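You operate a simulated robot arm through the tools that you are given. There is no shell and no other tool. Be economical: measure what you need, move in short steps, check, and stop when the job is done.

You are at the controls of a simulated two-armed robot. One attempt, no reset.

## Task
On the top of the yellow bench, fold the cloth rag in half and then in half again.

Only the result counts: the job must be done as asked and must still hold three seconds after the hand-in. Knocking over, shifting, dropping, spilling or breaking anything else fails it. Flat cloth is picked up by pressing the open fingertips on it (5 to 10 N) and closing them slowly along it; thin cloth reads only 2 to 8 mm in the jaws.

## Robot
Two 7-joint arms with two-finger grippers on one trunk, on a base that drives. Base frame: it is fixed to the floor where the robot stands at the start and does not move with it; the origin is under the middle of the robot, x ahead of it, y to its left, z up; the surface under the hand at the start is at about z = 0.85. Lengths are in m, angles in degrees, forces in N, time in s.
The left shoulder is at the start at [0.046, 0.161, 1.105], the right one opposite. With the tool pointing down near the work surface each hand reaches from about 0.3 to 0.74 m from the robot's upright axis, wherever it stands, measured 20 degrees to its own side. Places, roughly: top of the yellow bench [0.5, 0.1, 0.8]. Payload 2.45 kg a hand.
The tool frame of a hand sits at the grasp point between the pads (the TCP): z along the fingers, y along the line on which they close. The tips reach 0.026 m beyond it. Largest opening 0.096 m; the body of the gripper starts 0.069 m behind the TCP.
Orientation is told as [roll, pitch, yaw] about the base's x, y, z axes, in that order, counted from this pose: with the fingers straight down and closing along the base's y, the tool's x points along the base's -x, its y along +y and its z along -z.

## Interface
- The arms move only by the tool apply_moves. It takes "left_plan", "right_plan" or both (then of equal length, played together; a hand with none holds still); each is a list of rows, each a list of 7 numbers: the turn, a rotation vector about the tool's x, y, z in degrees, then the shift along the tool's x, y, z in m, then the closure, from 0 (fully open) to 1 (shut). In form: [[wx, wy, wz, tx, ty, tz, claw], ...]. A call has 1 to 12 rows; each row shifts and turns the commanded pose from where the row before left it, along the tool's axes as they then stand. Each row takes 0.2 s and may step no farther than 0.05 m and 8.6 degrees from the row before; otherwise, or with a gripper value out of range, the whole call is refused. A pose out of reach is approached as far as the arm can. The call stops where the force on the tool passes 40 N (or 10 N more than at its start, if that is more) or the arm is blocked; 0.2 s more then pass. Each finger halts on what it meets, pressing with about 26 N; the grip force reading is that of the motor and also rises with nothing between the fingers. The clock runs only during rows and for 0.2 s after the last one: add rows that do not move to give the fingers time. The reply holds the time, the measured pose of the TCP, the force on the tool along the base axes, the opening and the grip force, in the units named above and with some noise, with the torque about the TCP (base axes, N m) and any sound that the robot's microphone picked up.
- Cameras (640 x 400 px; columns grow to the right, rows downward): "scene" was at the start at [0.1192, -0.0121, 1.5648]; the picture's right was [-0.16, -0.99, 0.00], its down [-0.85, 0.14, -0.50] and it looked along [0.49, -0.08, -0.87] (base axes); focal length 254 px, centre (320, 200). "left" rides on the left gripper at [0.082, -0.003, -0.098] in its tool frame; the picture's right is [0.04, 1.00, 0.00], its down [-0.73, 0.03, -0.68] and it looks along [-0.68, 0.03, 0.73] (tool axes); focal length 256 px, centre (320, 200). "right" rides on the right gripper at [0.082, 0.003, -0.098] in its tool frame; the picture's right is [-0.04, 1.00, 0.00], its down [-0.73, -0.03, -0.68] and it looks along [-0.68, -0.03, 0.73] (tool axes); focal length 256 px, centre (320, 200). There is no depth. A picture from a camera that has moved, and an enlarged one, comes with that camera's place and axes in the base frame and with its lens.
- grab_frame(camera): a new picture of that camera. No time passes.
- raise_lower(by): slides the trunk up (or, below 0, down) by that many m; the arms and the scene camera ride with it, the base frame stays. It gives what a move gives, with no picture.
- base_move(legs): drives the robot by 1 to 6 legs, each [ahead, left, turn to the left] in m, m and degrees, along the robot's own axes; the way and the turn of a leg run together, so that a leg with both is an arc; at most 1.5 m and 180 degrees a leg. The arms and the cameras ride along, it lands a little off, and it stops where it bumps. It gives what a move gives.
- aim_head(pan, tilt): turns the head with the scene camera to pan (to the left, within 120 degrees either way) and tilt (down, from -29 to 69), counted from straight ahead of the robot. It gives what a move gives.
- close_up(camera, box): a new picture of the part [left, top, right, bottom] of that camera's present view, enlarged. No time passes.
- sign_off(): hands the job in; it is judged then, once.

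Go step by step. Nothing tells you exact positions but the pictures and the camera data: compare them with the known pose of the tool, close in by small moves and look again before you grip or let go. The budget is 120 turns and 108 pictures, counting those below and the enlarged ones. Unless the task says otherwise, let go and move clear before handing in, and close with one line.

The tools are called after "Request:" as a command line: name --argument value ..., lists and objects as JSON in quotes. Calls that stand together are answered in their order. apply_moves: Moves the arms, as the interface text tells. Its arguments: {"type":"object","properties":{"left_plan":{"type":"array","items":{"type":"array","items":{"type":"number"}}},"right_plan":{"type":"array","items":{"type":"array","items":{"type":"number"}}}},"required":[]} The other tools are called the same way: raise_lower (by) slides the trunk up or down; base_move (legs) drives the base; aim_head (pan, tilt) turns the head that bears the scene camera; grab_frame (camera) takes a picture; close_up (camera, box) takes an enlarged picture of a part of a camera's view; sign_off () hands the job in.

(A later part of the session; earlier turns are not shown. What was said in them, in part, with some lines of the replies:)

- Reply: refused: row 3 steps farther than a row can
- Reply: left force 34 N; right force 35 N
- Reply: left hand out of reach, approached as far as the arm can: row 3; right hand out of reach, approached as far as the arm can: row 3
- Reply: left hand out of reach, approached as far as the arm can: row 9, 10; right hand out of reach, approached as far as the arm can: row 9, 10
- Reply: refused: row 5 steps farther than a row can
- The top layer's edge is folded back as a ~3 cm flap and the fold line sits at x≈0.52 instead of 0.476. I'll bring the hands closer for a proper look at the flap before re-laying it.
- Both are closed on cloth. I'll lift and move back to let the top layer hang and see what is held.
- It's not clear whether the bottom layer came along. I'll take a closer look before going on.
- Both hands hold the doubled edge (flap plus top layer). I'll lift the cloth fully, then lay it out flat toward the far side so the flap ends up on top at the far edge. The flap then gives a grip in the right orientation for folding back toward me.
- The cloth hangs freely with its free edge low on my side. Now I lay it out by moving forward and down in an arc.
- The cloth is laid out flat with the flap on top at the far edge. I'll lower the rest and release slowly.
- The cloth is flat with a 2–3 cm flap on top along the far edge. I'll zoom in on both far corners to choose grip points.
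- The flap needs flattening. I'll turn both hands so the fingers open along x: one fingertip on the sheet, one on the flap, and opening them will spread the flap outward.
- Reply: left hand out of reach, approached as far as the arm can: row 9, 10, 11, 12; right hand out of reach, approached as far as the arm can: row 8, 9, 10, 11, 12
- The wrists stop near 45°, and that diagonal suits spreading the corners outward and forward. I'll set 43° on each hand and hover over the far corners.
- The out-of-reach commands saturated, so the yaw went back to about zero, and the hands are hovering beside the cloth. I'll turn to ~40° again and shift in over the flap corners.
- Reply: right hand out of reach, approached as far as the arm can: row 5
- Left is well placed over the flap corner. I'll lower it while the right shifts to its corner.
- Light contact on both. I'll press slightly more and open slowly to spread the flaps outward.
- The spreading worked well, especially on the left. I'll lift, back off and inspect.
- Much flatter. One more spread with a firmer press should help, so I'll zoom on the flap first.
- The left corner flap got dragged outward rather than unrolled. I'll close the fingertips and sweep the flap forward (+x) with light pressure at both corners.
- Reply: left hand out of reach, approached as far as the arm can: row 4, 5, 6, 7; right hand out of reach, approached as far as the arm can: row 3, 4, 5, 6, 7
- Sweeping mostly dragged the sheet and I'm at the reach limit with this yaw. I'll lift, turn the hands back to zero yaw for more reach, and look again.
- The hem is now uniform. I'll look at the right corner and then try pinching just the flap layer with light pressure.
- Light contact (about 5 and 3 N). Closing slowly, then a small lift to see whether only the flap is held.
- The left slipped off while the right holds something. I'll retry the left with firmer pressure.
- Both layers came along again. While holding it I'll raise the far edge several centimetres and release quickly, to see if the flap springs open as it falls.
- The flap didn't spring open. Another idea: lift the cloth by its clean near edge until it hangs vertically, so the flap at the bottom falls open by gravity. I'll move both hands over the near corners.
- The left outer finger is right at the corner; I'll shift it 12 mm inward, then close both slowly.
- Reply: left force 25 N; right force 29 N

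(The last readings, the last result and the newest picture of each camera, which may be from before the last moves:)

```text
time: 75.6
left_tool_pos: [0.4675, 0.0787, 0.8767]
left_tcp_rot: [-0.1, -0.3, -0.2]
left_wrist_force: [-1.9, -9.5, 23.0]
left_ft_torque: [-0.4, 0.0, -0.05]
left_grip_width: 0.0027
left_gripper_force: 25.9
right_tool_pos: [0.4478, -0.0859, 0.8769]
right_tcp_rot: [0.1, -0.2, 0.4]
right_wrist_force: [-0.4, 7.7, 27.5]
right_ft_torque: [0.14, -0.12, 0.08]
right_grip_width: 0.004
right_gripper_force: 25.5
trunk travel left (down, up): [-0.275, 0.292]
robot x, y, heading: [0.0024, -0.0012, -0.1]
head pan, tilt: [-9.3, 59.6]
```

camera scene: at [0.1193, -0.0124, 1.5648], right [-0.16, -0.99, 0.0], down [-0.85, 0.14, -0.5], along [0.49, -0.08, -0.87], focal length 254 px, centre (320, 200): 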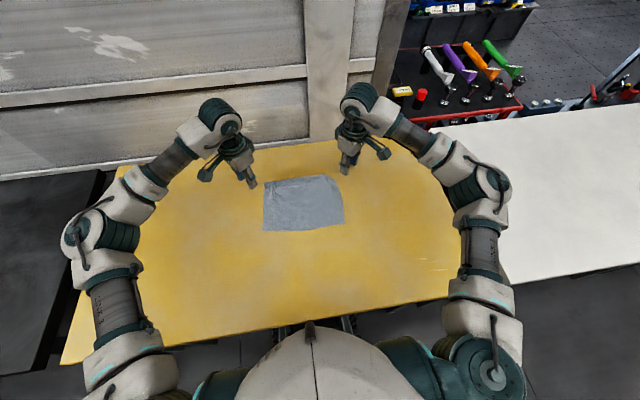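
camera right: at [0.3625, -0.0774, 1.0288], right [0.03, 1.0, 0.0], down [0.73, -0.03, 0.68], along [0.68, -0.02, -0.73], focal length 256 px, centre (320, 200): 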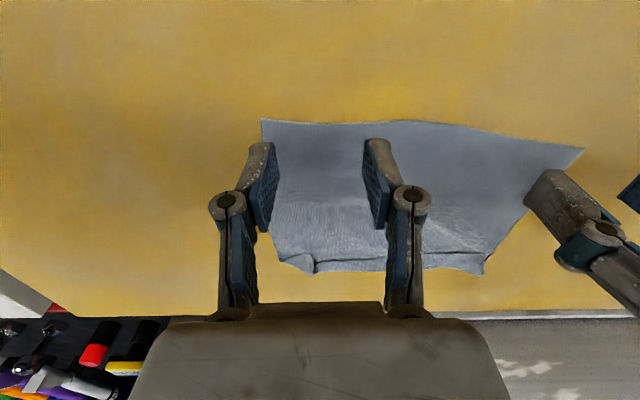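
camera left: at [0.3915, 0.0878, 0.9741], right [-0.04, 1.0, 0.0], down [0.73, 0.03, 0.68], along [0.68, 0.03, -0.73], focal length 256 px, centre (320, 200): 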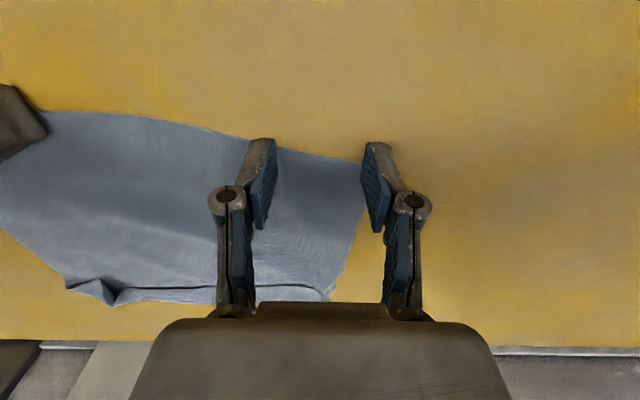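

Both have a grip. I'll lift until the cloth hangs vertically so the hem can drop open.

Request:
apply_moves --left_plan '[[0, 0, 0, -0.008, 0, -0.04, 1], [0, 0, 0, -0.008, 0, -0.04, 1], [0, 0, 0, -0.008, 0, -0.04, 1], [0, 0, 0, -0.008, 0, -0.04, 1], [0, 0, 0, -0.008, 0, -0.04, 1], [0, 0, 0, -0.01, 0, -0.045, 1], [0, 0, 0, 0, 0, 0, 1], [0, 0, 0, 0, 0, 0, 1], [0, 0, 0, 0, 0, 0, 1]]' --right_plan '[[0, 0, 0, -0.012, 0, -0.04, 1], [0, 0, 0, -0.012, 0, -0.04, 1], [0, 0, 0, -0.012, 0, -0.04, 1], [0, 0, 0, -0.012, 0, -0.04, 1], [0, 0, 0, -0.012, 0, -0.04, 1], [0, 0, 0, -0.01, 0, -0.045, 1], [0, 0, 0, 0, 0, 0, 1], [0, 0, 0, 0, 0, 0, 1], [0, 0, 0, 0, 0, 0, 1]]'

Request:
close_up --camera "scene" --box '[220, 110, 400, 250]'

```text
time: 77.6
left_tool_pos: [0.5182, 0.0791, 1.1184]
left_tcp_rot: [0.0, 0.0, -0.1]
left_wrist_force: [-0.2, -5.3, 0.4]
left_ft_torque: [-0.15, -0.01, -0.01]
left_grip_width: 0.0011
left_gripper_force: 24.2
right_tool_pos: [0.5182, -0.0868, 1.1197]
right_tcp_rot: [0.0, 0.1, 0.4]
right_wrist_force: [0.0, 4.4, -0.5]
right_ft_torque: [0.16, 0.02, -0.01]
right_grip_width: 0.0019
right_gripper_force: 23.8
trunk travel left (down, up): [-0.275, 0.292]
robot x, y, heading: [-0.0008, 0.0027, -0.0]
head pan, tilt: [-9.3, 59.6]
```

```text
2.86 times, centred on (310, 180) of scene
camera zoom: at [0.1185, -0.0118, 1.5649], right [-0.16, -0.99, 0.0], down [-0.85, 0.14, -0.5], along [0.49, -0.08, -0.87], focal length 724 px, centre (349, 257)
```

zoom: 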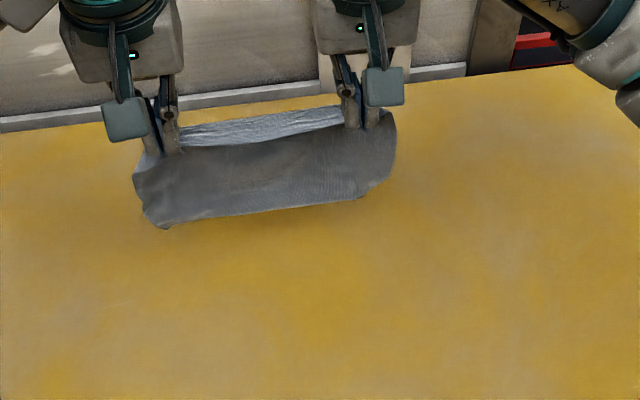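

Request:
grab_frame --camera "left"

```text
17 pictures are left
camera left: at [0.4375, 0.0755, 1.2173], right [-0.04, 1.0, 0.0], down [0.73, 0.03, 0.68], along [0.68, 0.03, -0.73], focal length 256 px, centre (320, 200)
```

left: 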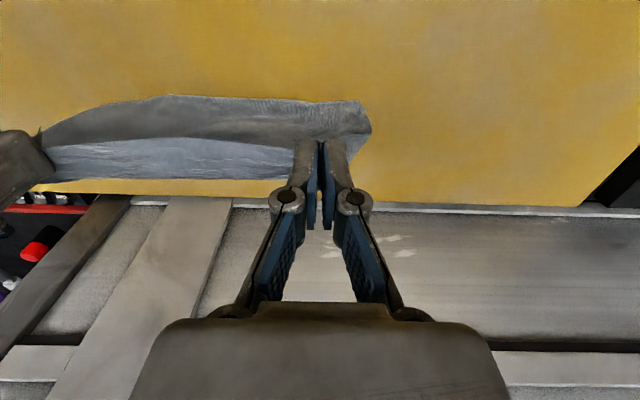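

The cloth now hangs nearly full length. I'll lower it, laying the far half from its free edge back toward me.

Request:
apply_moves --left_plan '[[0, 0, 0, 0, 0, 0.03, 1], [0, 0, 0, 0.018, 0, 0.034, 1], [0, 0, 0, 0.02, 0, 0.034, 1], [0, 0, 0, 0.02, 0, 0.034, 1], [0, 0, 0, 0, 0, 0, 1], [0, 0, 0, 0, 0, 0, 1]]' --right_plan '[[0, 0, 0, 0, 0, 0.03, 1], [0, 0, 0, 0.018, 0, 0.034, 1], [0, 0, 0, 0.02, 0, 0.034, 1], [0, 0, 0, 0.02, 0, 0.034, 1], [0, 0, 0, 0, 0, 0, 1], [0, 0, 0, 0, 0, 0, 1]]'

Request:
grab_frame --camera "left"

Request:
close_up --camera "scene" --box '[240, 140, 370, 240]'

```text
time: 79.0
left_tool_pos: [0.4624, 0.0785, 0.9871]
left_tcp_rot: [0.0, 0.1, -0.1]
left_wrist_force: [-0.1, -4.4, 0.7]
left_ft_torque: [-0.1, -0.02, 0.02]
left_grip_width: 0.001
left_gripper_force: 24.7
right_tool_pos: [0.4618, -0.0868, 0.9852]
right_tcp_rot: [0.0, 0.0, 0.3]
right_wrist_force: [0.3, 3.8, 0.6]
right_ft_torque: [0.12, 0.02, -0.02]
right_grip_width: 0.0016
right_gripper_force: 25.7
trunk travel left (down, up): [-0.275, 0.292]
robot x, y, heading: [-0.0013, -0.0, 0.0]
head pan, tilt: [-9.3, 59.6]
```

```text
16 pictures are left
camera left: at [0.381, 0.0752, 1.0848], right [-0.04, 1.0, 0.0], down [0.73, 0.03, 0.68], along [0.68, 0.03, -0.73], focal length 256 px, centre (320, 200)
```

left: 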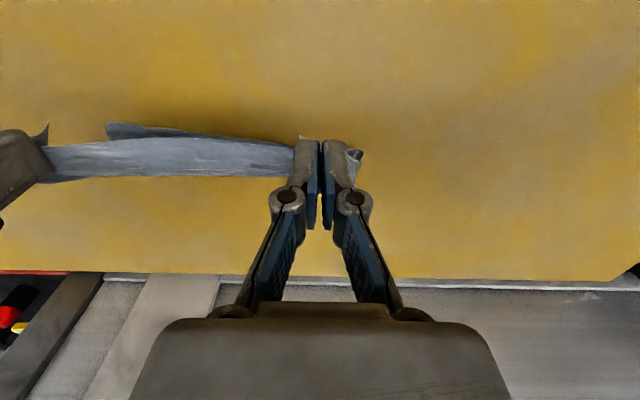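

```text
4.00 times, centred on (305, 190) of scene
camera zoom: at [0.1189, -0.0121, 1.5649], right [-0.16, -0.99, 0.0], down [-0.85, 0.14, -0.5], along [0.49, -0.08, -0.87], focal length 1014 px, centre (380, 240)
```

zoom: 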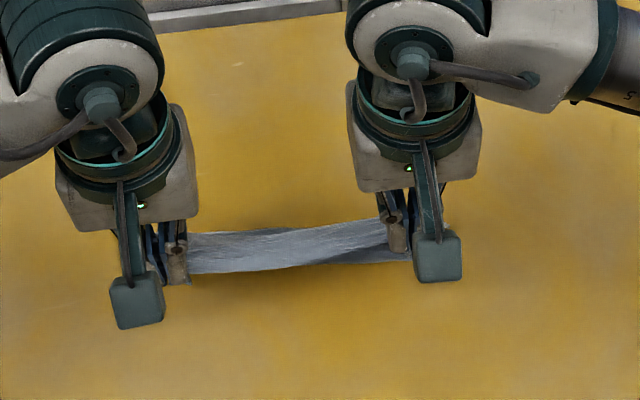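

The far part seems to lie beneath the hands, with the fold near x≈0.45. Next I carry the held edge forward and down over it.

Request:
apply_moves --left_plan '[[0, 0, 0, -0.03, 0, 0, 1], [0, 8.5, 0, 0, 0, 0, 1], [0, 8.5, 0, 0, 0, 0, 1], [0, 8.5, 0, 0, 0, 0, 1], [0, 0, 0, -0.0357, 0, 0.0052, 1], [0, 0, 0, -0.0367, 0, 0.0213, 1], [0, 0, 0, -0.013, 0, 0.015, 1], [0, 0, 0, 0, 0, 0, 1]]' --right_plan '[[0, 0, 0, -0.03, 0, 0, 1], [0, 8.5, 0, 0, 0, 0, 1], [0, 8.5, 0, 0, 0, 0, 1], [0, 8.5, 0, 0, 0, 0, 1], [0, 0, 0, -0.0357, 0, 0.0052, 1], [0, 0, 0, -0.0367, 0, 0.0213, 1], [0, 0, 0, -0.013, 0, 0.015, 1], [0, 0, 0, 0, 0, 0, 1]]'

Request:
grab_frame --camera "left"

Request:
close_up --camera "scene" --box '[240, 140, 370, 240]'

```text
time: 80.8
left_tool_pos: [0.5522, 0.0785, 0.9124]
left_tcp_rot: [0.0, 25.4, -0.1]
left_wrist_force: [-0.5, -2.7, 0.5]
left_ft_torque: [-0.07, -0.01, 0.01]
left_grip_width: 0.0017
left_gripper_force: 23.3
right_tool_pos: [0.5525, -0.0853, 0.9126]
right_tcp_rot: [0.1, 25.6, 0.4]
right_wrist_force: [0.4, 2.2, 1.3]
right_ft_torque: [0.07, 0.03, -0.02]
right_grip_width: 0.0027
right_gripper_force: 23.8
trunk travel left (down, up): [-0.275, 0.292]
robot x, y, heading: [-0.003, 0.0016, -0.2]
head pan, tilt: [-9.3, 59.6]
```

```text
14 pictures are left
camera left: at [0.521, 0.0746, 1.0368], right [-0.03, 1.0, 0.02], down [0.95, 0.03, 0.3], along [0.3, 0.03, -0.95], focal length 256 px, centre (320, 200)
```

left: 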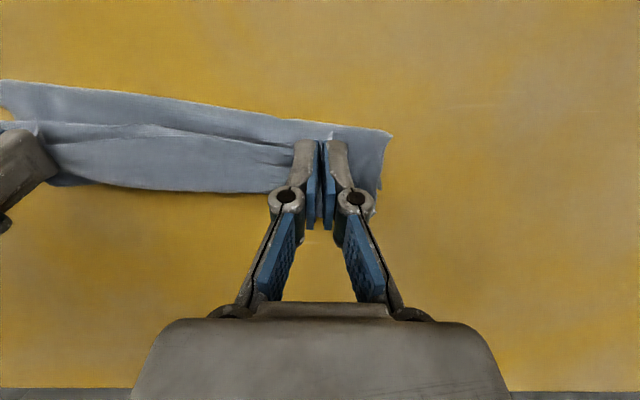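

```text
4.00 times, centred on (305, 190) of scene
camera zoom: at [0.12, -0.0119, 1.5649], right [-0.16, -0.99, 0.0], down [-0.85, 0.14, -0.5], along [0.49, -0.08, -0.87], focal length 1014 px, centre (380, 240)
```

zoom: 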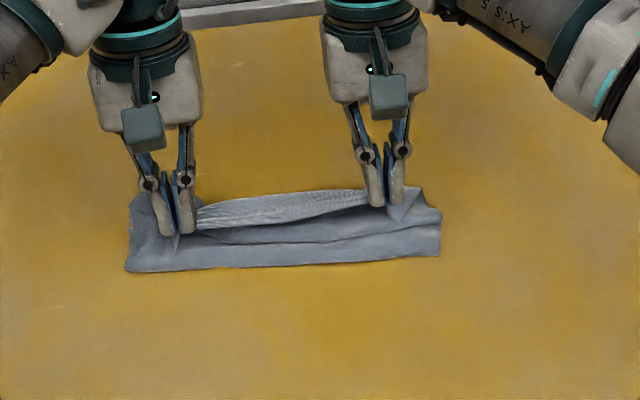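

The cloth bunched because it wasn't hanging at full length. I'll lift it straight up again and then lay it out fully toward me along a taut arc, without letting go.

Request:
apply_moves --left_plan '[[0, -8.5, 0, 0, 0, -0.04, 1], [0, -8.5, 0, 0, 0, -0.04, 1], [0, -8.5, 0, 0, 0, -0.04, 1], [0, 0, 0, 0, 0, -0.045, 1], [0, 0, 0, 0, 0, -0.045, 1], [0, 0, 0, 0, 0, 0, 1], [0, 0, 0, 0, 0, 0, 1], [0, 0, 0, 0, 0, 0, 1]]' --right_plan '[[0, -8.5, 0, 0, 0, -0.04, 1], [0, -8.5, 0, 0, 0, -0.04, 1], [0, -8.5, 0, 0, 0, -0.04, 1], [0, 0, 0, 0, 0, -0.045, 1], [0, 0, 0, 0, 0, -0.045, 1], [0, 0, 0, 0, 0, 0, 1], [0, 0, 0, 0, 0, 0, 1], [0, 0, 0, 0, 0, 0, 1]]'

Request:
close_up --camera "scene" --box '[240, 110, 380, 220]'

```text
time: 82.6
left_tool_pos: [0.5852, 0.079, 1.1173]
left_tcp_rot: [0.0, 0.0, -0.1]
left_wrist_force: [0.6, -2.5, 0.6]
left_ft_torque: [-0.1, 0.02, 0.0]
left_grip_width: 0.0027
left_gripper_force: 24.0
right_tool_pos: [0.5856, -0.0856, 1.1174]
right_tcp_rot: [0.0, 0.0, 0.4]
right_wrist_force: [0.6, 4.3, -1.3]
right_ft_torque: [0.08, -0.04, 0.0]
right_grip_width: 0.0024
right_gripper_force: 28.4
trunk travel left (down, up): [-0.275, 0.292]
robot x, y, heading: [-0.0014, 0.0009, -0.1]
head pan, tilt: [-9.3, 59.6]
```

```text
3.64 times, centred on (310, 165) of scene
camera zoom: at [0.1191, -0.0122, 1.5649], right [-0.16, -0.99, 0.0], down [-0.85, 0.14, -0.5], along [0.49, -0.08, -0.87], focal length 922 px, centre (356, 327)
```

zoom: 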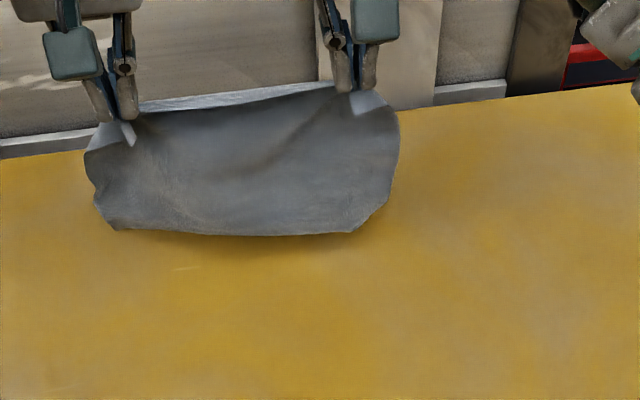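

The cloth still has its hem at the bottom, on the far side. I'll carry it back toward me, touch the hem to the bench and drag it forward while laying it down. The friction should pull the hem open, and the held edge will then be oriented right for folding back toward me.

Request:
apply_moves --left_plan '[[0, 0, 0, 0.045, 0, 0, 1], [0, 0, 0, 0.045, 0, 0, 1], [0, 0, 0, 0.045, 0, 0, 1], [0, 0, 0, 0.045, 0, 0, 1], [0, 0, 0, 0.045, 0, 0, 1], [0, 0, 0, 0, 0, 0, 1], [0, 0, 0, 0, 0, 0.04, 1], [0, 0, 0, 0, 0, 0.04, 1], [0, 0, 0, 0, 0, 0, 1]]' --right_plan '[[0, 0, 0, 0.045, 0, 0, 1], [0, 0, 0, 0.045, 0, 0, 1], [0, 0, 0, 0.045, 0, 0, 1], [0, 0, 0, 0.045, 0, 0, 1], [0, 0, 0, 0.045, 0, 0, 1], [0, 0, 0, 0, 0, 0, 1], [0, 0, 0, 0, 0, 0.04, 1], [0, 0, 0, 0, 0, 0.04, 1], [0, 0, 0, 0, 0, 0, 1]]'

```text
time: 84.6
left_tool_pos: [0.3608, 0.0785, 1.0383]
left_tcp_rot: [0.1, -0.1, -0.1]
left_wrist_force: [-1.8, -6.5, 0.5]
left_ft_torque: [-0.19, 0.01, 0.0]
left_grip_width: 0.0018
left_gripper_force: 25.7
right_tool_pos: [0.3605, -0.0872, 1.0365]
right_tcp_rot: [0.0, 0.1, 0.4]
right_wrist_force: [-0.5, 6.0, 0.0]
right_ft_torque: [0.17, -0.01, 0.0]
right_grip_width: 0.0006
right_gripper_force: 23.6
trunk travel left (down, up): [-0.275, 0.292]
robot x, y, heading: [-0.0024, -0.0, 0.2]
head pan, tilt: [-9.3, 59.6]
```

Request:
apply_moves --left_plan '[[0, 0, 0, -0.045, 0, 0, 1], [0, 0, 0, -0.045, 0, 0.01, 1], [0, 0, 0, -0.04, 0, 0.025, 1], [0, 0, 0, -0.035, 0, 0.035, 1], [0, 0, 0, -0.03, 0, 0.04, 1], [0, 0, 0, -0.02, 0, 0.03, 1], [0, 0, 0, -0.02, 0, 0.003, 1], [0, 0, 0, 0, 0, 0, 1]]' --right_plan '[[0, 0, 0, -0.045, 0, 0, 1], [0, 0, 0, -0.045, 0, 0.01, 1], [0, 0, 0, -0.04, 0, 0.025, 1], [0, 0, 0, -0.035, 0, 0.035, 1], [0, 0, 0, -0.03, 0, 0.04, 1], [0, 0, 0, -0.02, 0, 0.03, 1], [0, 0, 0, -0.02, 0, 0.003, 1], [0, 0, 0, 0, 0, 0, 1]]'

Request:
close_up --camera "scene" --box '[240, 140, 370, 250]'

```text
time: 86.4
left_tool_pos: [0.5969, 0.0783, 0.8931]
left_tcp_rot: [-0.1, 0.0, -0.1]
left_wrist_force: [-1.1, -2.6, 1.1]
left_ft_torque: [-0.01, 0.0, 0.0]
left_grip_width: 0.0018
left_gripper_force: 27.5
right_tool_pos: [0.5959, -0.0859, 0.8951]
right_tcp_rot: [0.1, 0.0, 0.3]
right_wrist_force: [-0.1, 3.2, -0.3]
right_ft_torque: [0.11, -0.03, 0.0]
right_grip_width: 0.0013
right_gripper_force: 24.2
trunk travel left (down, up): [-0.275, 0.292]
robot x, y, heading: [-0.0008, 0.0034, 0.1]
head pan, tilt: [-9.3, 59.6]
```

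```text
3.64 times, centred on (305, 195) of scene
camera zoom: at [0.1194, -0.0121, 1.5649], right [-0.16, -0.99, 0.0], down [-0.85, 0.14, -0.5], along [0.49, -0.08, -0.87], focal length 922 px, centre (374, 218)
```

zoom: 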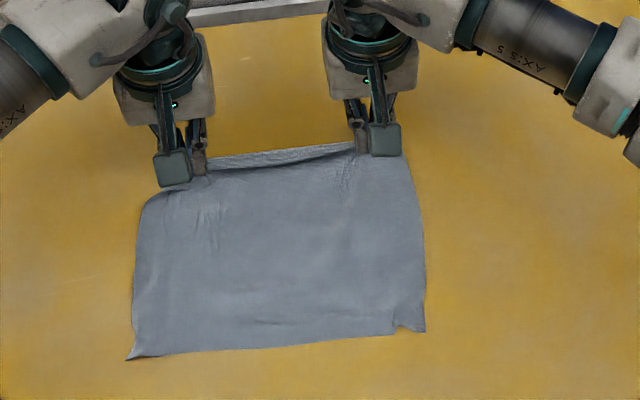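

Excellent: the sheet is nearly fully open, with about 2 cm of hem left. One more lift-and-drag pass should open it the rest of the way.

Request:
apply_moves --left_plan '[[0, 0, 0, 0.025, 0, -0.042, 1], [0, 0, 0, 0.025, 0, -0.042, 1], [0, 0, 0, 0.025, 0, -0.042, 1], [0, 0, 0, 0.025, 0, -0.042, 1], [0, 0, 0, 0.025, 0, -0.042, 1], [0, 0, 0, 0.045, 0, 0, 1], [0, 0, 0, 0.045, 0, 0, 1], [0, 0, 0, 0.045, 0, 0, 1], [0, 0, 0, 0, 0, 0, 1], [0, 0, 0, 0, 0, 0.03, 1], [0, 0, 0, 0, 0, 0.03, 1], [0, 0, 0, 0, 0, 0, 1]]' --right_plan '[[0, 0, 0, 0.025, 0, -0.042, 1], [0, 0, 0, 0.025, 0, -0.042, 1], [0, 0, 0, 0.025, 0, -0.042, 1], [0, 0, 0, 0.025, 0, -0.042, 1], [0, 0, 0, 0.025, 0, -0.042, 1], [0, 0, 0, 0.045, 0, 0, 1], [0, 0, 0, 0.045, 0, 0, 1], [0, 0, 0, 0.045, 0, 0, 1], [0, 0, 0, 0, 0, 0, 1], [0, 0, 0, 0, 0, 0.03, 1], [0, 0, 0, 0, 0, 0.03, 1], [0, 0, 0, 0, 0, 0, 1]]'

Request:
apply_moves --left_plan '[[0, 0, 0, -0.03, 0, 0, 1], [0, 0, 0, -0.03, 0, 0, 1], [0, 0, 0, -0.03, 0, 0.01, 1], [0, 0, 0, -0.03, 0, 0.015, 1], [0, 0, 0, -0.035, 0, 0.025, 1], [0, 0, 0, -0.035, 0, 0.025, 1], [0, 0, 0, -0.03, 0, 0.03, 1], [0, 0, 0, -0.025, 0, 0.03, 1], [0, 0, 0, -0.016, 0, 0.018, 1], [0, 0, 0, 0, 0, 0, 1]]' --right_plan '[[0, 0, 0, -0.03, 0, 0, 1], [0, 0, 0, -0.03, 0, 0, 1], [0, 0, 0, -0.03, 0, 0.01, 1], [0, 0, 0, -0.03, 0, 0.015, 1], [0, 0, 0, -0.035, 0, 0.025, 1], [0, 0, 0, -0.035, 0, 0.025, 1], [0, 0, 0, -0.03, 0, 0.03, 1], [0, 0, 0, -0.025, 0, 0.03, 1], [0, 0, 0, -0.016, 0, 0.018, 1], [0, 0, 0, 0, 0, 0, 1]]'

Request:
close_up --camera "scene" --box '[240, 140, 370, 250]'

```text
time: 89.0
left_tool_pos: [0.3346, 0.0792, 1.0435]
left_tcp_rot: [0.0, -0.1, -0.2]
left_wrist_force: [0.1, -5.9, -0.1]
left_ft_torque: [-0.18, 0.05, -0.01]
left_grip_width: 0.003
left_gripper_force: 29.0
right_tool_pos: [0.3356, -0.0868, 1.0437]
right_tcp_rot: [-0.1, 0.0, 0.2]
right_wrist_force: [-0.3, 5.4, -0.1]
right_ft_torque: [0.13, -0.01, 0.0]
right_grip_width: 0.0011
right_gripper_force: 24.5
trunk travel left (down, up): [-0.275, 0.292]
robot x, y, heading: [0.0004, 0.0003, -0.0]
head pan, tilt: [-9.3, 59.6]
```

```text
time: 91.2
left_tool_pos: [0.5976, 0.0786, 0.8916]
left_tcp_rot: [-0.1, -0.1, -0.1]
left_wrist_force: [1.0, -2.6, -0.5]
left_ft_torque: [-0.01, 0.02, -0.01]
left_grip_width: 0.004
left_gripper_force: 30.9
right_tool_pos: [0.5977, -0.0844, 0.8919]
right_tcp_rot: [0.1, 0.1, 0.4]
right_wrist_force: [0.3, 2.7, -0.9]
right_ft_torque: [0.06, -0.02, 0.01]
right_grip_width: 0.0021
right_gripper_force: 25.9
trunk travel left (down, up): [-0.275, 0.292]
robot x, y, heading: [-0.002, 0.0017, 0.1]
head pan, tilt: [-9.3, 59.6]
```

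```text
3.64 times, centred on (305, 195) of scene
camera zoom: at [0.1191, -0.012, 1.565], right [-0.16, -0.99, 0.0], down [-0.85, 0.14, -0.5], along [0.49, -0.08, -0.87], focal length 922 px, centre (374, 218)
```

zoom: 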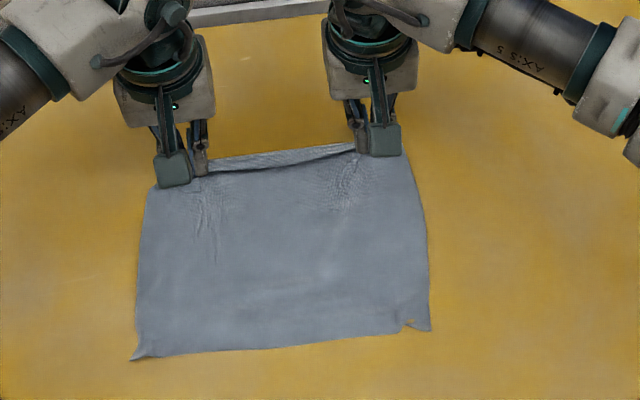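

The sheet is flat. Now I fold: carry the held edge up and back toward me, onto the near edge (x≈0.415).

Request:
apply_moves --left_plan '[[0, 0, 0, 0.015, 0, -0.045, 1], [0, 0, 0, 0.032, 0, -0.035, 1], [0, 0, 0, 0.04, 0, -0.012, 1], [0, 0, 0, 0.04, 0, 0.008, 1], [0, 0, 0, 0.03, 0, 0.035, 1], [0, 0, 0, 0.013, 0, 0.03, 1], [0, 0, 0, 0, 0, 0, 1]]' --right_plan '[[0, 0, 0, 0.015, 0, -0.045, 1], [0, 0, 0, 0.034, 0, -0.035, 1], [0, 0, 0, 0.042, 0, -0.012, 1], [0, 0, 0, 0.042, 0, 0.008, 1], [0, 0, 0, 0.032, 0, 0.035, 1], [0, 0, 0, 0.016, 0, 0.03, 1], [0, 0, 0, 0, 0, 0, 1]]'

Request:
grab_frame --camera "left"

```text
time: 92.8
left_tool_pos: [0.4274, 0.0792, 0.9097]
left_tcp_rot: [0.1, 0.1, 0.0]
left_wrist_force: [-0.2, -7.0, 1.0]
left_ft_torque: [-0.14, -0.01, -0.01]
left_grip_width: 0.0025
left_gripper_force: 29.1
right_tool_pos: [0.4158, -0.0877, 0.9115]
right_tcp_rot: [-0.1, -0.1, 0.3]
right_wrist_force: [0.4, 7.7, 0.7]
right_ft_torque: [0.2, 0.01, -0.02]
right_grip_width: 0.0014
right_gripper_force: 23.2
trunk travel left (down, up): [-0.275, 0.292]
robot x, y, heading: [0.0027, -0.001, 0.2]
head pan, tilt: [-9.3, 59.6]
```

```text
9 pictures are left
camera left: at [0.3455, 0.076, 1.0082], right [-0.04, 1.0, 0.0], down [0.73, 0.03, 0.68], along [0.68, 0.03, -0.73], focal length 256 px, centre (320, 200)
```

left: 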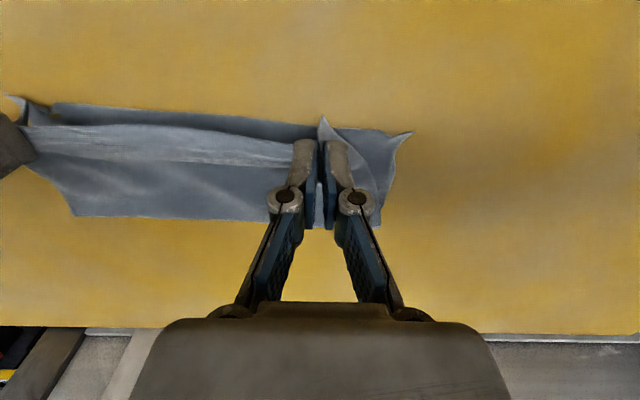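

The fold lies well: near edges meet at x≈0.418 and the fold is at x≈0.507. I'll lower, open slowly to spread the pinches, and lift off.

Request:
apply_moves --left_plan '[[0, 0, 0, 0, 0, 0.015, 1], [0, 0, 0, 0.002, 0, 0.012, 1], [0, 0, 0, 0, 0, 0.003, 1], [0, 0, 0, 0, 0, 0, 0.94], [0, 0, 0, 0, 0, 0, 0.87], [0, 0, 0, 0, 0, 0, 0.8], [0, 0, 0, 0, 0, 0, 0.73], [0, 0, 0, 0, 0, 0, 0.66], [0, 0, 0, 0, 0, 0, 0.59], [0, 0, 0, 0, 0, 0, 0.52], [0, 0, 0, 0, 0, -0.03, 0.52], [0, 0, 0, 0, 0, -0.05, 0.52]]' --right_plan '[[0, 0, 0, 0, 0, 0.015, 1], [0, 0, 0, 0.002, 0, 0.014, 1], [0, 0, 0, 0, 0, 0.003, 1], [0, 0, 0, 0, 0, 0, 0.94], [0, 0, 0, 0, 0, 0, 0.87], [0, 0, 0, 0, 0, 0, 0.8], [0, 0, 0, 0, 0, 0, 0.73], [0, 0, 0, 0, 0, 0, 0.66], [0, 0, 0, 0, 0, 0, 0.59], [0, 0, 0, 0, 0, 0, 0.52], [0, 0, 0, 0, 0, -0.03, 0.52], [0, 0, 0, 0, 0, -0.05, 0.52]]'

Request:
apply_moves --left_plan '[[0, 0, 0, 0, 0.04, -0.02, 0.5], [0, 0, 0, 0, 0.045, -0.01, 0.5], [0, 0, 0, 0, 0.045, 0, 0.5], [0, 0, 0, 0, 0, 0, 0.5]]' --right_plan '[[0, 0, 0, 0, -0.04, -0.02, 0.5], [0, 0, 0, 0, -0.045, -0.01, 0.5], [0, 0, 0, 0, -0.045, 0, 0.5], [0, 0, 0, 0, 0, 0, 0.5]]'

Request:
close_up --camera "scene" --box '[255, 180, 365, 250]'

```text
time: 95.4
left_tool_pos: [0.4242, 0.0793, 0.9618]
left_tcp_rot: [0.0, 0.0, -0.1]
left_wrist_force: [0.0, 0.5, 0.5]
left_ft_torque: [-0.02, 0.02, 0.01]
left_grip_width: 0.0463
left_gripper_force: 0.1
right_tool_pos: [0.4132, -0.086, 0.9606]
right_tcp_rot: [0.1, 0.0, 0.4]
right_wrist_force: [0.3, 1.0, 0.4]
right_ft_torque: [-0.03, -0.01, -0.03]
right_grip_width: 0.0463
right_gripper_force: 0.2
trunk travel left (down, up): [-0.275, 0.292]
robot x, y, heading: [-0.0009, -0.0024, -0.1]
head pan, tilt: [-9.3, 59.6]
```

```text
time: 96.4
left_tool_pos: [0.4263, 0.2093, 0.9893]
left_tcp_rot: [0.0, -0.1, -0.1]
left_wrist_force: [-0.4, 0.2, 0.5]
left_ft_torque: [-0.01, 0.02, 0.03]
left_grip_width: 0.0479
left_gripper_force: 0.0
right_tool_pos: [0.4144, -0.2156, 0.9877]
right_tcp_rot: [0.0, 0.1, 0.3]
right_wrist_force: [-0.4, 0.0, 0.1]
right_ft_torque: [0.0, 0.02, -0.02]
right_grip_width: 0.048
right_gripper_force: 0.1
trunk travel left (down, up): [-0.275, 0.292]
robot x, y, heading: [-0.0026, -0.0026, 0.1]
head pan, tilt: [-9.3, 59.6]
```

```text
5.71 times, centred on (310, 215) of scene
camera zoom: at [0.1181, -0.0122, 1.5649], right [-0.16, -0.99, 0.0], down [-0.85, 0.14, -0.5], along [0.49, -0.08, -0.87], focal length 1448 px, centre (377, 114)
```

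zoom: 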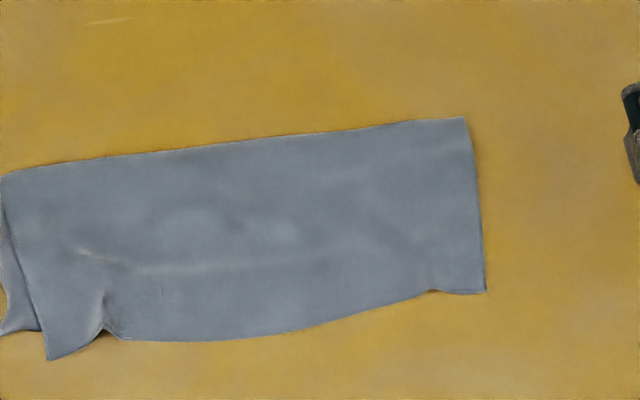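

The first fold is now clean: strip x 0.405–0.512, y −0.122–0.13. For the second fold I'll use the neat right end, with the right hand taking it at the middle and folding it over to the left.

Request:
apply_moves --left_plan '[[0, 0, 0, 0, 0.03, -0.02, 0.5], [0, 0, 0, 0, 0.03, -0.02, 0.5], [0, 0, 0, 0, 0.03, -0.02, 0.5], [0, 0, 0, 0, 0, 0, 0.5]]' --right_plan '[[0, 0, 0, -0.0145, 0.032, 0.029, 0.73], [0, 0, 0, -0.0145, 0.032, 0.029, 0.73], [0, 0, 0, -0.0145, 0.032, 0.029, 0.73], [0, 0, 0, 0, 0, 0, 0.73]]'

Request:
close_up --camera "right" --box '[180, 60, 460, 240]'

```text
time: 97.4
left_tool_pos: [0.4246, 0.2985, 1.0515]
left_tcp_rot: [0.0, 0.1, -0.1]
left_wrist_force: [0.5, 0.4, 0.4]
left_ft_torque: [0.01, 0.0, -0.03]
left_grip_width: 0.0479
left_gripper_force: 0.0
right_tool_pos: [0.4575, -0.1203, 0.9015]
right_tcp_rot: [0.0, 0.0, 0.4]
right_wrist_force: [-0.3, -0.2, 0.0]
right_ft_torque: [-0.03, 0.01, 0.0]
right_grip_width: 0.0259
right_gripper_force: 0.1
trunk travel left (down, up): [-0.275, 0.292]
robot x, y, heading: [0.0001, 0.0014, 0.1]
head pan, tilt: [-9.3, 59.6]
```

```text
2.22 times, centred on (320, 150) of right
camera zoom: at [0.3755, -0.117, 0.9988], right [0.03, 1.0, 0.0], down [0.73, -0.03, 0.68], along [0.68, -0.02, -0.73], focal length 569 px, centre (320, 311)
```

zoom: 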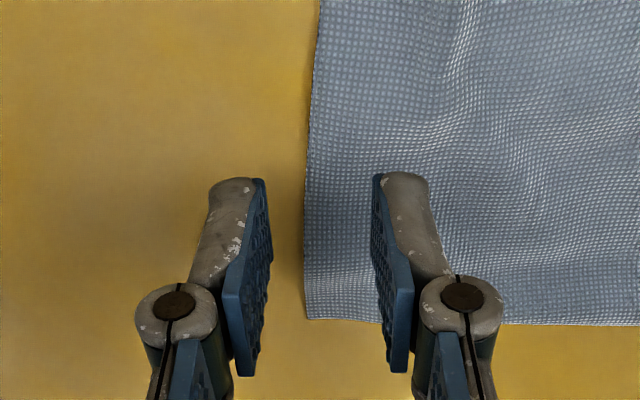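

Request:
apply_moves --right_plan '[[0, 0, 0, 0, 0, 0.015, 0.74], [0, 0, 0, 0, 0, 0.007, 0.74], [0, 0, 0, 0, 0, 0.0015, 0.74], [0, 0, 0, 0, 0, 0.001, 0.74], [0, 0, 0, 0, 0, 0, 0.74]]'

```text
time: 98.6
left_tool_pos: [0.4252, 0.2999, 1.0505]
left_tcp_rot: [-0.1, 0.0, -0.1]
left_wrist_force: [-0.4, -0.1, -0.1]
left_ft_torque: [0.0, -0.01, 0.01]
left_grip_width: 0.0481
left_gripper_force: 0.3
right_tool_pos: [0.4563, -0.1194, 0.8786]
right_tcp_rot: [0.0, 0.0, 0.3]
right_wrist_force: [-0.3, 0.9, 8.4]
right_ft_torque: [0.21, 0.01, 0.01]
right_grip_width: 0.026
right_gripper_force: 0.4
trunk travel left (down, up): [-0.275, 0.292]
robot x, y, heading: [-0.0038, 0.0029, -0.1]
head pan, tilt: [-9.3, 59.6]
```

Request:
apply_moves --right_plan '[[0, 0, 0, 0, 0, 0.0006, 0.75], [0, 0, 0, 0, 0, 0, 0.77], [0, 0, 0, 0, 0, 0, 0.79], [0, 0, 0, 0, 0, 0, 0.81], [0, 0, 0, 0, 0, 0, 0.83], [0, 0, 0, 0, 0, 0, 0.86], [0, 0, 0, 0, 0, 0, 0.89], [0, 0, 0, 0, 0, 0, 0.92], [0, 0, 0, 0, 0, 0, 0.96], [0, 0, 0, 0, 0, 0, 1], [0, 0, 0, 0, 0, 0, 1], [0, 0, 0, 0, 0, -0.01, 1]]'

Request:
close_up --camera "right" --box '[180, 60, 460, 240]'

```text
time: 101.2
left_tool_pos: [0.4257, 0.2986, 1.0491]
left_tcp_rot: [0.0, 0.1, -0.2]
left_wrist_force: [0.2, 0.0, 0.0]
left_ft_torque: [-0.03, 0.03, -0.04]
left_grip_width: 0.0481
left_gripper_force: 0.1
right_tool_pos: [0.4583, -0.1208, 0.8848]
right_tcp_rot: [-0.1, 0.2, 0.3]
right_wrist_force: [0.3, -0.5, 0.0]
right_ft_torque: [0.0, -0.01, 0.02]
right_grip_width: 0.0022
right_gripper_force: 25.5
trunk travel left (down, up): [-0.275, 0.292]
robot x, y, heading: [0.0027, 0.0003, -0.0]
head pan, tilt: [-9.3, 59.6]
```

```text
2.22 times, centred on (320, 150) of right
camera zoom: at [0.3765, -0.1168, 0.9831], right [0.03, 1.0, 0.0], down [0.74, -0.02, 0.68], along [0.68, -0.02, -0.74], focal length 569 px, centre (320, 311)
```

zoom: 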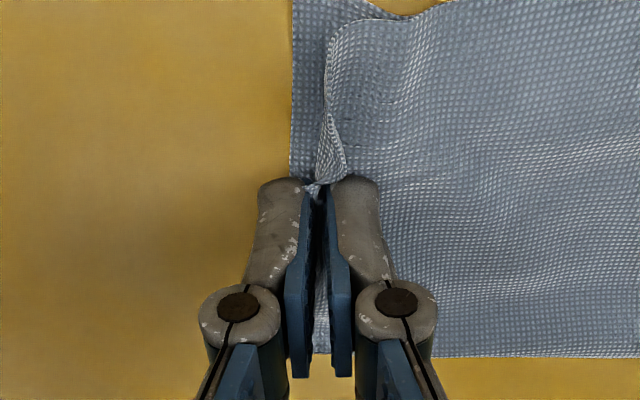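

Only the top layer was pinched. I'll release it and roll the hand slightly, so the outer fingertip runs along the bench and pushes both layers' edges inward.

Request:
apply_moves --right_plan '[[0, 0, 0, 0, 0, 0.006, 1], [0, 0, 0, 0, 0, 0.002, 0.95], [0, 0, 0, 0, 0, 0, 0.88], [0, 0, 0, 0, 0, 0, 0.81], [0, 0, 0, 0, 0, 0, 0.74], [0, 0, 0, 0, 0, 0, 0.68], [0, 0, 0, 0, 0, -0.02, 0.68], [-5, 0, 0, 0, 0, 0, 0.68], [0, 0, 0, 0, 0, 0, 0.7]]'

Request:
close_up --camera "right" --box '[180, 60, 460, 240]'

```text
time: 103.2
left_tool_pos: [0.4252, 0.2987, 1.0507]
left_tcp_rot: [0.0, 0.1, -0.1]
left_wrist_force: [-0.4, -0.4, -0.6]
left_ft_torque: [-0.01, -0.01, -0.01]
left_grip_width: 0.0478
left_gripper_force: 0.0
right_tool_pos: [0.4579, -0.1192, 0.8976]
right_tcp_rot: [5.0, 0.1, 0.3]
right_wrist_force: [-0.1, 0.9, -0.8]
right_ft_torque: [0.01, 0.04, 0.0]
right_grip_width: 0.0289
right_gripper_force: 0.1
trunk travel left (down, up): [-0.275, 0.292]
robot x, y, heading: [0.0022, -0.0003, 0.2]
head pan, tilt: [-9.3, 59.6]
```

```text
2.22 times, centred on (320, 150) of right
camera zoom: at [0.3758, -0.1248, 0.9965], right [0.03, 1.0, 0.09], down [0.73, -0.08, 0.67], along [0.68, 0.04, -0.73], focal length 569 px, centre (320, 311)
```

zoom: 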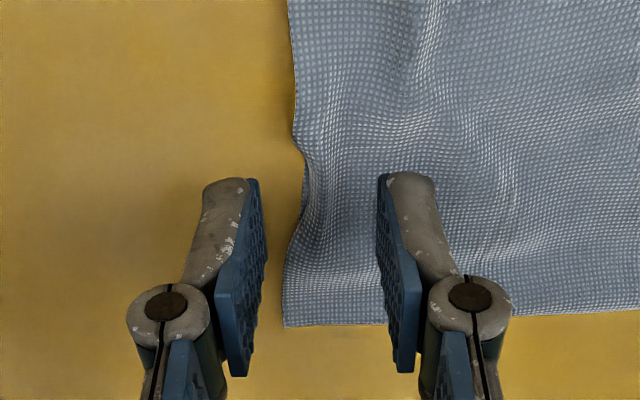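

Request:
apply_moves --right_plan '[[0, 0, 0, 0, 0, 0.014, 0.7], [0, 0, 0, 0, 0, 0.004, 0.7], [0, 0, 0, 0, 0, 0.0015, 0.7], [0, 0, 0, 0, 0, 0.001, 0.7], [0, 0, 0, 0, 0, 0, 0.7]]'

```text
time: 104.4
left_tool_pos: [0.4246, 0.3002, 1.0497]
left_tcp_rot: [-0.2, -0.1, -0.2]
left_wrist_force: [0.5, -0.4, -0.1]
left_ft_torque: [0.01, -0.02, -0.01]
left_grip_width: 0.048
left_gripper_force: 0.0
right_tool_pos: [0.4571, -0.1175, 0.8785]
right_tcp_rot: [4.8, 0.0, 0.3]
right_wrist_force: [0.0, -0.2, 2.1]
right_ft_torque: [-0.05, -0.02, 0.01]
right_grip_width: 0.0288
right_gripper_force: 0.1
trunk travel left (down, up): [-0.275, 0.292]
robot x, y, heading: [0.0033, 0.0005, -0.3]
head pan, tilt: [-9.3, 59.6]
```

The outer finger is on the bench. I'll press a little more and close slowly.

Request:
apply_moves --right_plan '[[0, 0, 0, 0, 0, 0.001, 0.7], [0, 0, 0, 0, 0, 0.0005, 0.72], [0, 0, 0, 0, 0, 0, 0.74], [0, 0, 0, 0, 0, 0, 0.77], [0, 0, 0, 0, 0, 0, 0.8], [0, 0, 0, 0, 0, 0, 0.83], [0, 0, 0, 0, 0, 0, 0.86], [0, 0, 0, 0, 0, 0, 0.89], [0, 0, 0, 0, 0, 0, 0.92], [0, 0, 0, 0, 0, 0, 0.96], [0, 0, 0, 0, 0, 0, 1], [0, 0, 0, 0, 0, 0, 1]]'

Request:
apply_moves --right_plan '[[0, 0, 0, 0, 0, -0.012, 1], [0, 0, 0, 0, 0.005, -0.012, 1], [0, 0, 0, 0, 0, 0, 1]]'

Request:
close_up --camera "right" --box '[180, 40, 500, 240]'

```text
time: 107.0
left_tool_pos: [0.4243, 0.3029, 1.0511]
left_tcp_rot: [-0.2, 0.0, 0.0]
left_wrist_force: [-0.1, 0.4, 0.2]
left_ft_torque: [-0.01, -0.01, 0.0]
left_grip_width: 0.0481
left_gripper_force: 0.0
right_tool_pos: [0.457, -0.1131, 0.8764]
right_tcp_rot: [4.9, 0.2, 0.5]
right_wrist_force: [-1.2, 2.0, 12.9]
right_ft_torque: [0.01, 0.05, -0.01]
right_grip_width: 0.0028
right_gripper_force: 30.6
trunk travel left (down, up): [-0.275, 0.292]
robot x, y, heading: [0.0014, -0.0038, 0.0]
head pan, tilt: [-9.3, 59.6]
```

```text
time: 107.8
left_tool_pos: [0.4261, 0.303, 1.0495]
left_tcp_rot: [-0.1, 0.0, -0.1]
left_wrist_force: [-0.6, -0.1, -0.4]
left_ft_torque: [-0.04, 0.0, 0.0]
left_grip_width: 0.0481
left_gripper_force: 0.1
right_tool_pos: [0.4576, -0.1133, 0.9001]
right_tcp_rot: [4.8, 0.1, 0.2]
right_wrist_force: [-0.1, 1.1, -1.9]
right_ft_torque: [-0.03, 0.01, -0.05]
right_grip_width: 0.0037
right_gripper_force: 32.3
trunk travel left (down, up): [-0.275, 0.292]
robot x, y, heading: [-0.0017, 0.0003, -0.2]
head pan, tilt: [-9.3, 59.6]
```

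```text
2.00 times, centred on (340, 140) of right
camera zoom: at [0.3758, -0.1183, 0.9993], right [0.03, 1.0, 0.08], down [0.73, -0.08, 0.67], along [0.68, 0.04, -0.73], focal length 512 px, centre (280, 320)
```

zoom: 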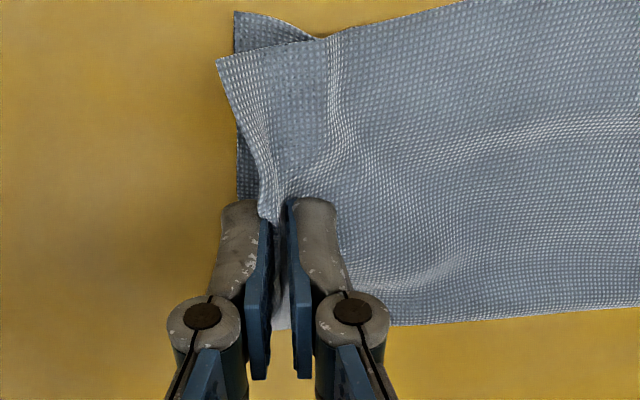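

It looks like mainly the top layer is held, but since the layers are joined at the far fold, folding top then bottom gives the same result. I'll carry this end over to the left in an arc.

Request:
apply_moves --right_plan '[[4.9, 0, 0, 0, 0.01, -0.03, 1], [0, 0, 0, 0, 0.02, -0.025, 1], [0, 0, 0, 0, 0.035, -0.02, 1], [0, 0, 0, 0, 0.045, -0.007, 1], [0, 0, 0, 0, 0.045, 0, 1], [0, 0, 0, 0, 0.04, 0.02, 1], [0, 0, 0, 0, 0.026, 0.036, 1], [0, 0, 0, 0, 0.01, 0.026, 1], [0, 0, 0, 0, 0, 0, 1]]'

Request:
grab_frame --camera "scene"

```text
time: 109.8
left_tool_pos: [0.4238, 0.2988, 1.0503]
left_tcp_rot: [0.1, 0.1, -0.1]
left_wrist_force: [0.4, 0.2, -0.4]
left_ft_torque: [0.03, -0.01, -0.03]
left_grip_width: 0.0479
left_gripper_force: 0.2
right_tool_pos: [0.4563, 0.1139, 0.9018]
right_tcp_rot: [0.1, -0.2, 0.4]
right_wrist_force: [0.2, -0.5, -0.3]
right_ft_torque: [-0.02, 0.01, 0.02]
right_grip_width: 0.0031
right_gripper_force: 31.7
trunk travel left (down, up): [-0.275, 0.292]
robot x, y, heading: [0.0004, 0.0011, 0.1]
head pan, tilt: [-9.3, 59.6]
```

```text
3 pictures are left
camera scene: at [0.1178, -0.0083, 1.565], right [-0.16, -0.99, 0.0], down [-0.85, 0.14, -0.5], along [0.5, -0.08, -0.86], focal length 254 px, centre (320, 200)
```

scene: 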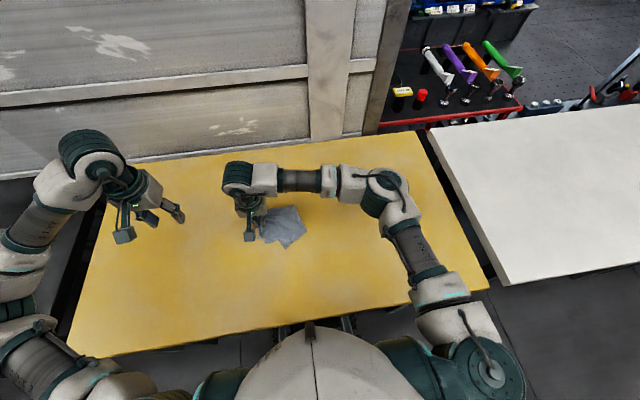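

The whole right half came over, leaving a compact piece. I'll lower, release gently, move the arm clear, and take one enlarged picture.

Request:
apply_moves --right_plan '[[0, 0, 0, 0, 0.004, 0.01, 1], [0, 0, 0, 0, 0.002, 0.006, 1], [0, 0, 0, 0, 0, 0, 0.94], [0, 0, 0, 0, 0, 0, 0.87], [0, 0, 0, 0, 0, 0, 0.8], [0, 0, 0, 0, 0, 0, 0.72], [0, 0, 0, 0, 0, -0.01, 0.72], [0, 0, 0, 0, 0, -0.03, 0.6], [0, 0, 0, 0, 0, -0.05, 0.5], [0, 0, 0, 0, -0.045, -0.02, 0.5], [0, 0, 0, 0, -0.045, -0.02, 0.5], [0, 0, 0, 0, -0.045, 0, 0.5]]'

Request:
apply_moves --right_plan '[[0, 0, 0, 0, -0.045, 0, 0.5], [0, 0, 0, 0, -0.045, 0, 0.5], [0, 0, 0, 0, -0.045, 0, 0.5], [0, 0, 0, 0, -0.045, 0, 0.5]]'

Request:
close_up --camera "scene" --box '[230, 185, 340, 265]'

```text
time: 112.4
left_tool_pos: [0.4253, 0.2964, 1.0501]
left_tcp_rot: [0.1, 0.0, -0.1]
left_wrist_force: [0.3, 0.5, -0.6]
left_ft_torque: [0.01, 0.03, -0.03]
left_grip_width: 0.0482
left_gripper_force: 0.0
right_tool_pos: [0.4558, -0.0168, 1.0175]
right_tcp_rot: [0.2, 0.1, 0.4]
right_wrist_force: [0.6, -0.3, -0.2]
right_ft_torque: [-0.02, -0.01, -0.01]
right_grip_width: 0.0479
right_gripper_force: 0.0
trunk travel left (down, up): [-0.275, 0.292]
robot x, y, heading: [-0.0021, 0.0011, 0.1]
head pan, tilt: [-9.3, 59.6]
```

```text
time: 113.4
left_tool_pos: [0.4243, 0.2983, 1.0499]
left_tcp_rot: [0.1, 0.0, -0.1]
left_wrist_force: [0.3, -0.2, -0.3]
left_ft_torque: [-0.01, 0.01, -0.01]
left_grip_width: 0.0481
left_gripper_force: 0.0
right_tool_pos: [0.4571, -0.1993, 1.0144]
right_tcp_rot: [0.0, 0.1, 0.4]
right_wrist_force: [-0.2, -0.5, 0.0]
right_ft_torque: [0.02, -0.01, 0.01]
right_grip_width: 0.0479
right_gripper_force: 0.1
trunk travel left (down, up): [-0.275, 0.292]
robot x, y, heading: [0.0014, -0.0023, -0.3]
head pan, tilt: [-9.3, 59.6]
```

```text
5.00 times, centred on (285, 225) of scene
camera zoom: at [0.117, -0.014, 1.565], right [-0.16, -0.99, 0.0], down [-0.85, 0.14, -0.5], along [0.5, -0.08, -0.86], focal length 1268 px, centre (495, 75)
```

zoom: 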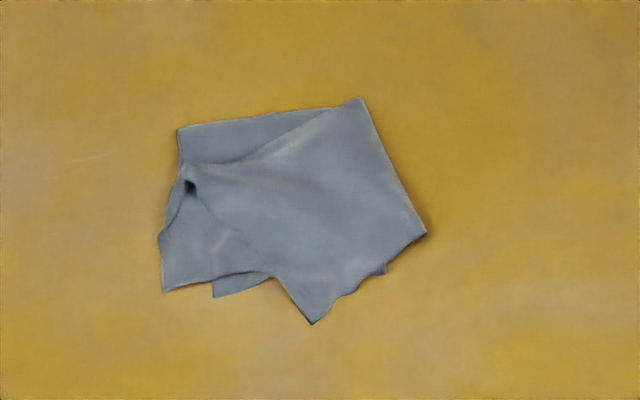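

Nearly there: the piece is a quarter, but one corner (at about x 0.377, y 0.053) lags and should sit further left. I'll pick that corner with the left hand and move it to about (0.405, 0.12).

Request:
apply_moves --left_plan '[[0, 0, 0, 0.0055, -0.0415, 0.015, 0.6], [0, 0, 0, 0.0055, -0.0415, 0.015, 0.75], [0, 0, 0, 0.0055, -0.0415, 0.015, 0.75], [0, 0, 0, 0.0055, -0.0415, 0.015, 0.75], [0, 0, 0, 0.0055, -0.0415, 0.015, 0.75], [0, 0, 0, 0.0045, -0.0415, 0.015, 0.75], [0, 0, 0, 0, 0, 0.04, 0.75], [0, 0, 0, 0, 0, 0.03, 0.75], [0, 0, 0, 0, 0, 0.01, 0.75], [0, 0, 0, 0, 0, 0.001, 0.75]]'

```text
time: 115.6
left_tool_pos: [0.3937, 0.0483, 0.879]
left_tcp_rot: [0.1, 0.0, -0.1]
left_wrist_force: [0.4, 0.1, 0.6]
left_ft_torque: [0.02, 0.01, -0.05]
left_grip_width: 0.0239
left_gripper_force: 0.0
right_tool_pos: [0.4579, -0.1985, 1.0133]
right_tcp_rot: [0.2, 0.0, 0.3]
right_wrist_force: [0.1, -0.2, -0.2]
right_ft_torque: [0.0, 0.0, 0.03]
right_grip_width: 0.0478
right_gripper_force: 0.0
trunk travel left (down, up): [-0.275, 0.292]
robot x, y, heading: [-0.0017, 0.0036, -0.0]
head pan, tilt: [-9.3, 59.6]
```

Request:
apply_moves --left_plan '[[0, 0, 0, 0, 0, 0.0015, 0.75], [0, 0, 0, 0, 0, 0.001, 0.75], [0, 0, 0, 0, 0, 0, 0.75]]'

Request:
close_up --camera "left" --box '[180, 40, 460, 240]'

```text
time: 116.4
left_tool_pos: [0.3922, 0.0487, 0.8775]
left_tcp_rot: [0.0, -0.1, -0.1]
left_wrist_force: [1.1, -1.4, 13.2]
left_ft_torque: [-0.18, -0.13, 0.02]
left_grip_width: 0.0245
left_gripper_force: 0.5
right_tool_pos: [0.4573, -0.1986, 1.0157]
right_tcp_rot: [0.1, 0.0, 0.3]
right_wrist_force: [0.8, 0.0, 0.6]
right_ft_torque: [-0.01, -0.02, 0.02]
right_grip_width: 0.0482
right_gripper_force: 0.0
trunk travel left (down, up): [-0.275, 0.292]
robot x, y, heading: [0.0008, -0.0026, 0.0]
head pan, tilt: [-9.3, 59.6]
```

```text
2.00 times, centred on (320, 140) of left
camera zoom: at [0.3115, 0.0459, 0.976], right [-0.04, 1.0, 0.0], down [0.73, 0.03, 0.68], along [0.68, 0.03, -0.73], focal length 512 px, centre (320, 320)
```

zoom: 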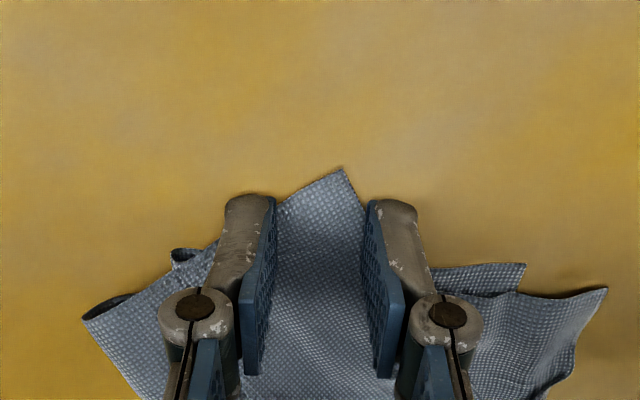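

The corner is right between the fingertips. I'll close slowly on it.

Request:
apply_moves --left_plan '[[0, 0, 0, 0, 0, -0.0004, 0.77], [0, 0, 0, 0, 0, 0, 0.79], [0, 0, 0, 0, 0, 0, 0.81], [0, 0, 0, 0, 0, 0, 0.84], [0, 0, 0, 0, 0, 0, 0.87], [0, 0, 0, 0, 0, 0, 0.9], [0, 0, 0, 0, 0, 0, 0.93], [0, 0, 0, 0, 0, 0, 0.96], [0, 0, 0, 0, 0, 0, 1], [0, 0, 0, 0, 0, 0, 1], [0, 0, 0, 0, 0, -0.012, 1], [0, 0, 0, 0, 0, -0.012, 1]]'

```text
time: 119.0
left_tool_pos: [0.3926, 0.0501, 0.9009]
left_tcp_rot: [0.1, 0.1, -0.1]
left_wrist_force: [0.0, 0.7, -0.5]
left_ft_torque: [0.02, -0.02, 0.0]
left_grip_width: 0.0033
left_gripper_force: 23.8
right_tool_pos: [0.4576, -0.1982, 1.015]
right_tcp_rot: [0.2, 0.0, 0.3]
right_wrist_force: [-0.1, -0.1, 0.4]
right_ft_torque: [-0.02, -0.02, 0.01]
right_grip_width: 0.0479
right_gripper_force: 0.0
trunk travel left (down, up): [-0.275, 0.292]
robot x, y, heading: [0.0003, 0.0004, -0.2]
head pan, tilt: [-9.3, 59.6]
```

Gripped (3.3 mm). Moving it left and slightly forward, then setting it down, releasing and moving clear.

Request:
apply_moves --left_plan '[[0, 0, 0, -0.005, 0.02, -0.015, 1], [0, 0, 0, -0.008, 0.025, 0, 1], [0, 0, 0, -0.008, 0.025, 0.008, 1], [0, 0, 0, -0.004, 0.002, 0.018, 1], [0, 0, 0, 0, 0, 0.004, 1], [0, 0, 0, 0, 0, 0, 0.92], [0, 0, 0, 0, 0, 0, 0.84], [0, 0, 0, 0, 0, 0, 0.76], [0, 0, 0, 0, 0, 0, 0.7], [0, 0, 0, 0, 0, -0.02, 0.7], [0, 0, 0, 0, 0, -0.05, 0.6], [0, 0, 0, 0, 0.04, -0.03, 0.6]]'

Request:
apply_moves --left_plan '[[0, 0, 0, 0, 0.045, -0.01, 0.5], [0, 0, 0, 0, 0.045, -0.01, 0.5], [0, 0, 0, 0, 0.045, 0, 0.5], [0, 0, 0, 0, 0, 0, 0.5]]'

Request:
close_up --camera "scene" --box '[230, 185, 340, 265]'

```text
time: 121.6
left_tool_pos: [0.4175, 0.163, 0.9869]
left_tcp_rot: [0.1, 0.1, -0.1]
left_wrist_force: [0.6, -0.2, -0.7]
left_ft_torque: [0.02, -0.03, 0.04]
left_grip_width: 0.0384
left_gripper_force: 0.1
right_tool_pos: [0.4568, -0.1975, 1.0151]
right_tcp_rot: [0.1, 0.0, 0.4]
right_wrist_force: [-0.5, -0.9, -0.2]
right_ft_torque: [0.0, 0.03, 0.02]
right_grip_width: 0.0481
right_gripper_force: 0.1
trunk travel left (down, up): [-0.275, 0.292]
robot x, y, heading: [0.0001, 0.0002, 0.4]
head pan, tilt: [-9.3, 59.6]
```

```text
time: 122.6
left_tool_pos: [0.4184, 0.2992, 1.004]
left_tcp_rot: [-0.1, 0.0, -0.1]
left_wrist_force: [0.0, 0.4, 0.8]
left_ft_torque: [0.04, -0.02, 0.0]
left_grip_width: 0.048
left_gripper_force: 0.1
right_tool_pos: [0.4582, -0.1964, 1.0154]
right_tcp_rot: [0.0, 0.1, 0.3]
right_wrist_force: [-0.3, 0.2, 0.2]
right_ft_torque: [-0.01, 0.04, -0.01]
right_grip_width: 0.048
right_gripper_force: 0.0
trunk travel left (down, up): [-0.275, 0.292]
robot x, y, heading: [0.0016, 0.0034, 0.2]
head pan, tilt: [-9.3, 59.6]
```

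```text
5.00 times, centred on (285, 225) of scene
camera zoom: at [0.118, -0.0099, 1.5649], right [-0.16, -0.99, 0.0], down [-0.85, 0.14, -0.5], along [0.49, -0.08, -0.86], focal length 1268 px, centre (495, 75)
```

zoom: 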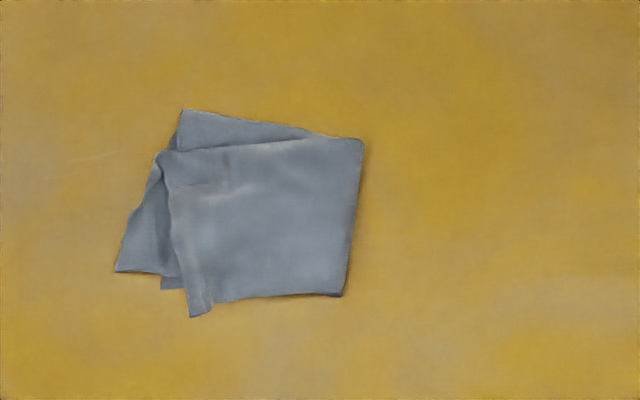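

The rag is now folded in half twice into a compact quarter-size piece on the bench. Its left-side layers are a few centimetres out of line. Both hands are clear and still, so I'll hand it in.

Request:
sign_off

```text
The job is handed in.
```

The rag is folded in half and in half again on the yellow bench, but not perfectly square: the layers on its left side are about 3–4 cm out of line, and a small turned-in hem may remain inside. Both hands are clear of it and I saw nothing else disturbed.
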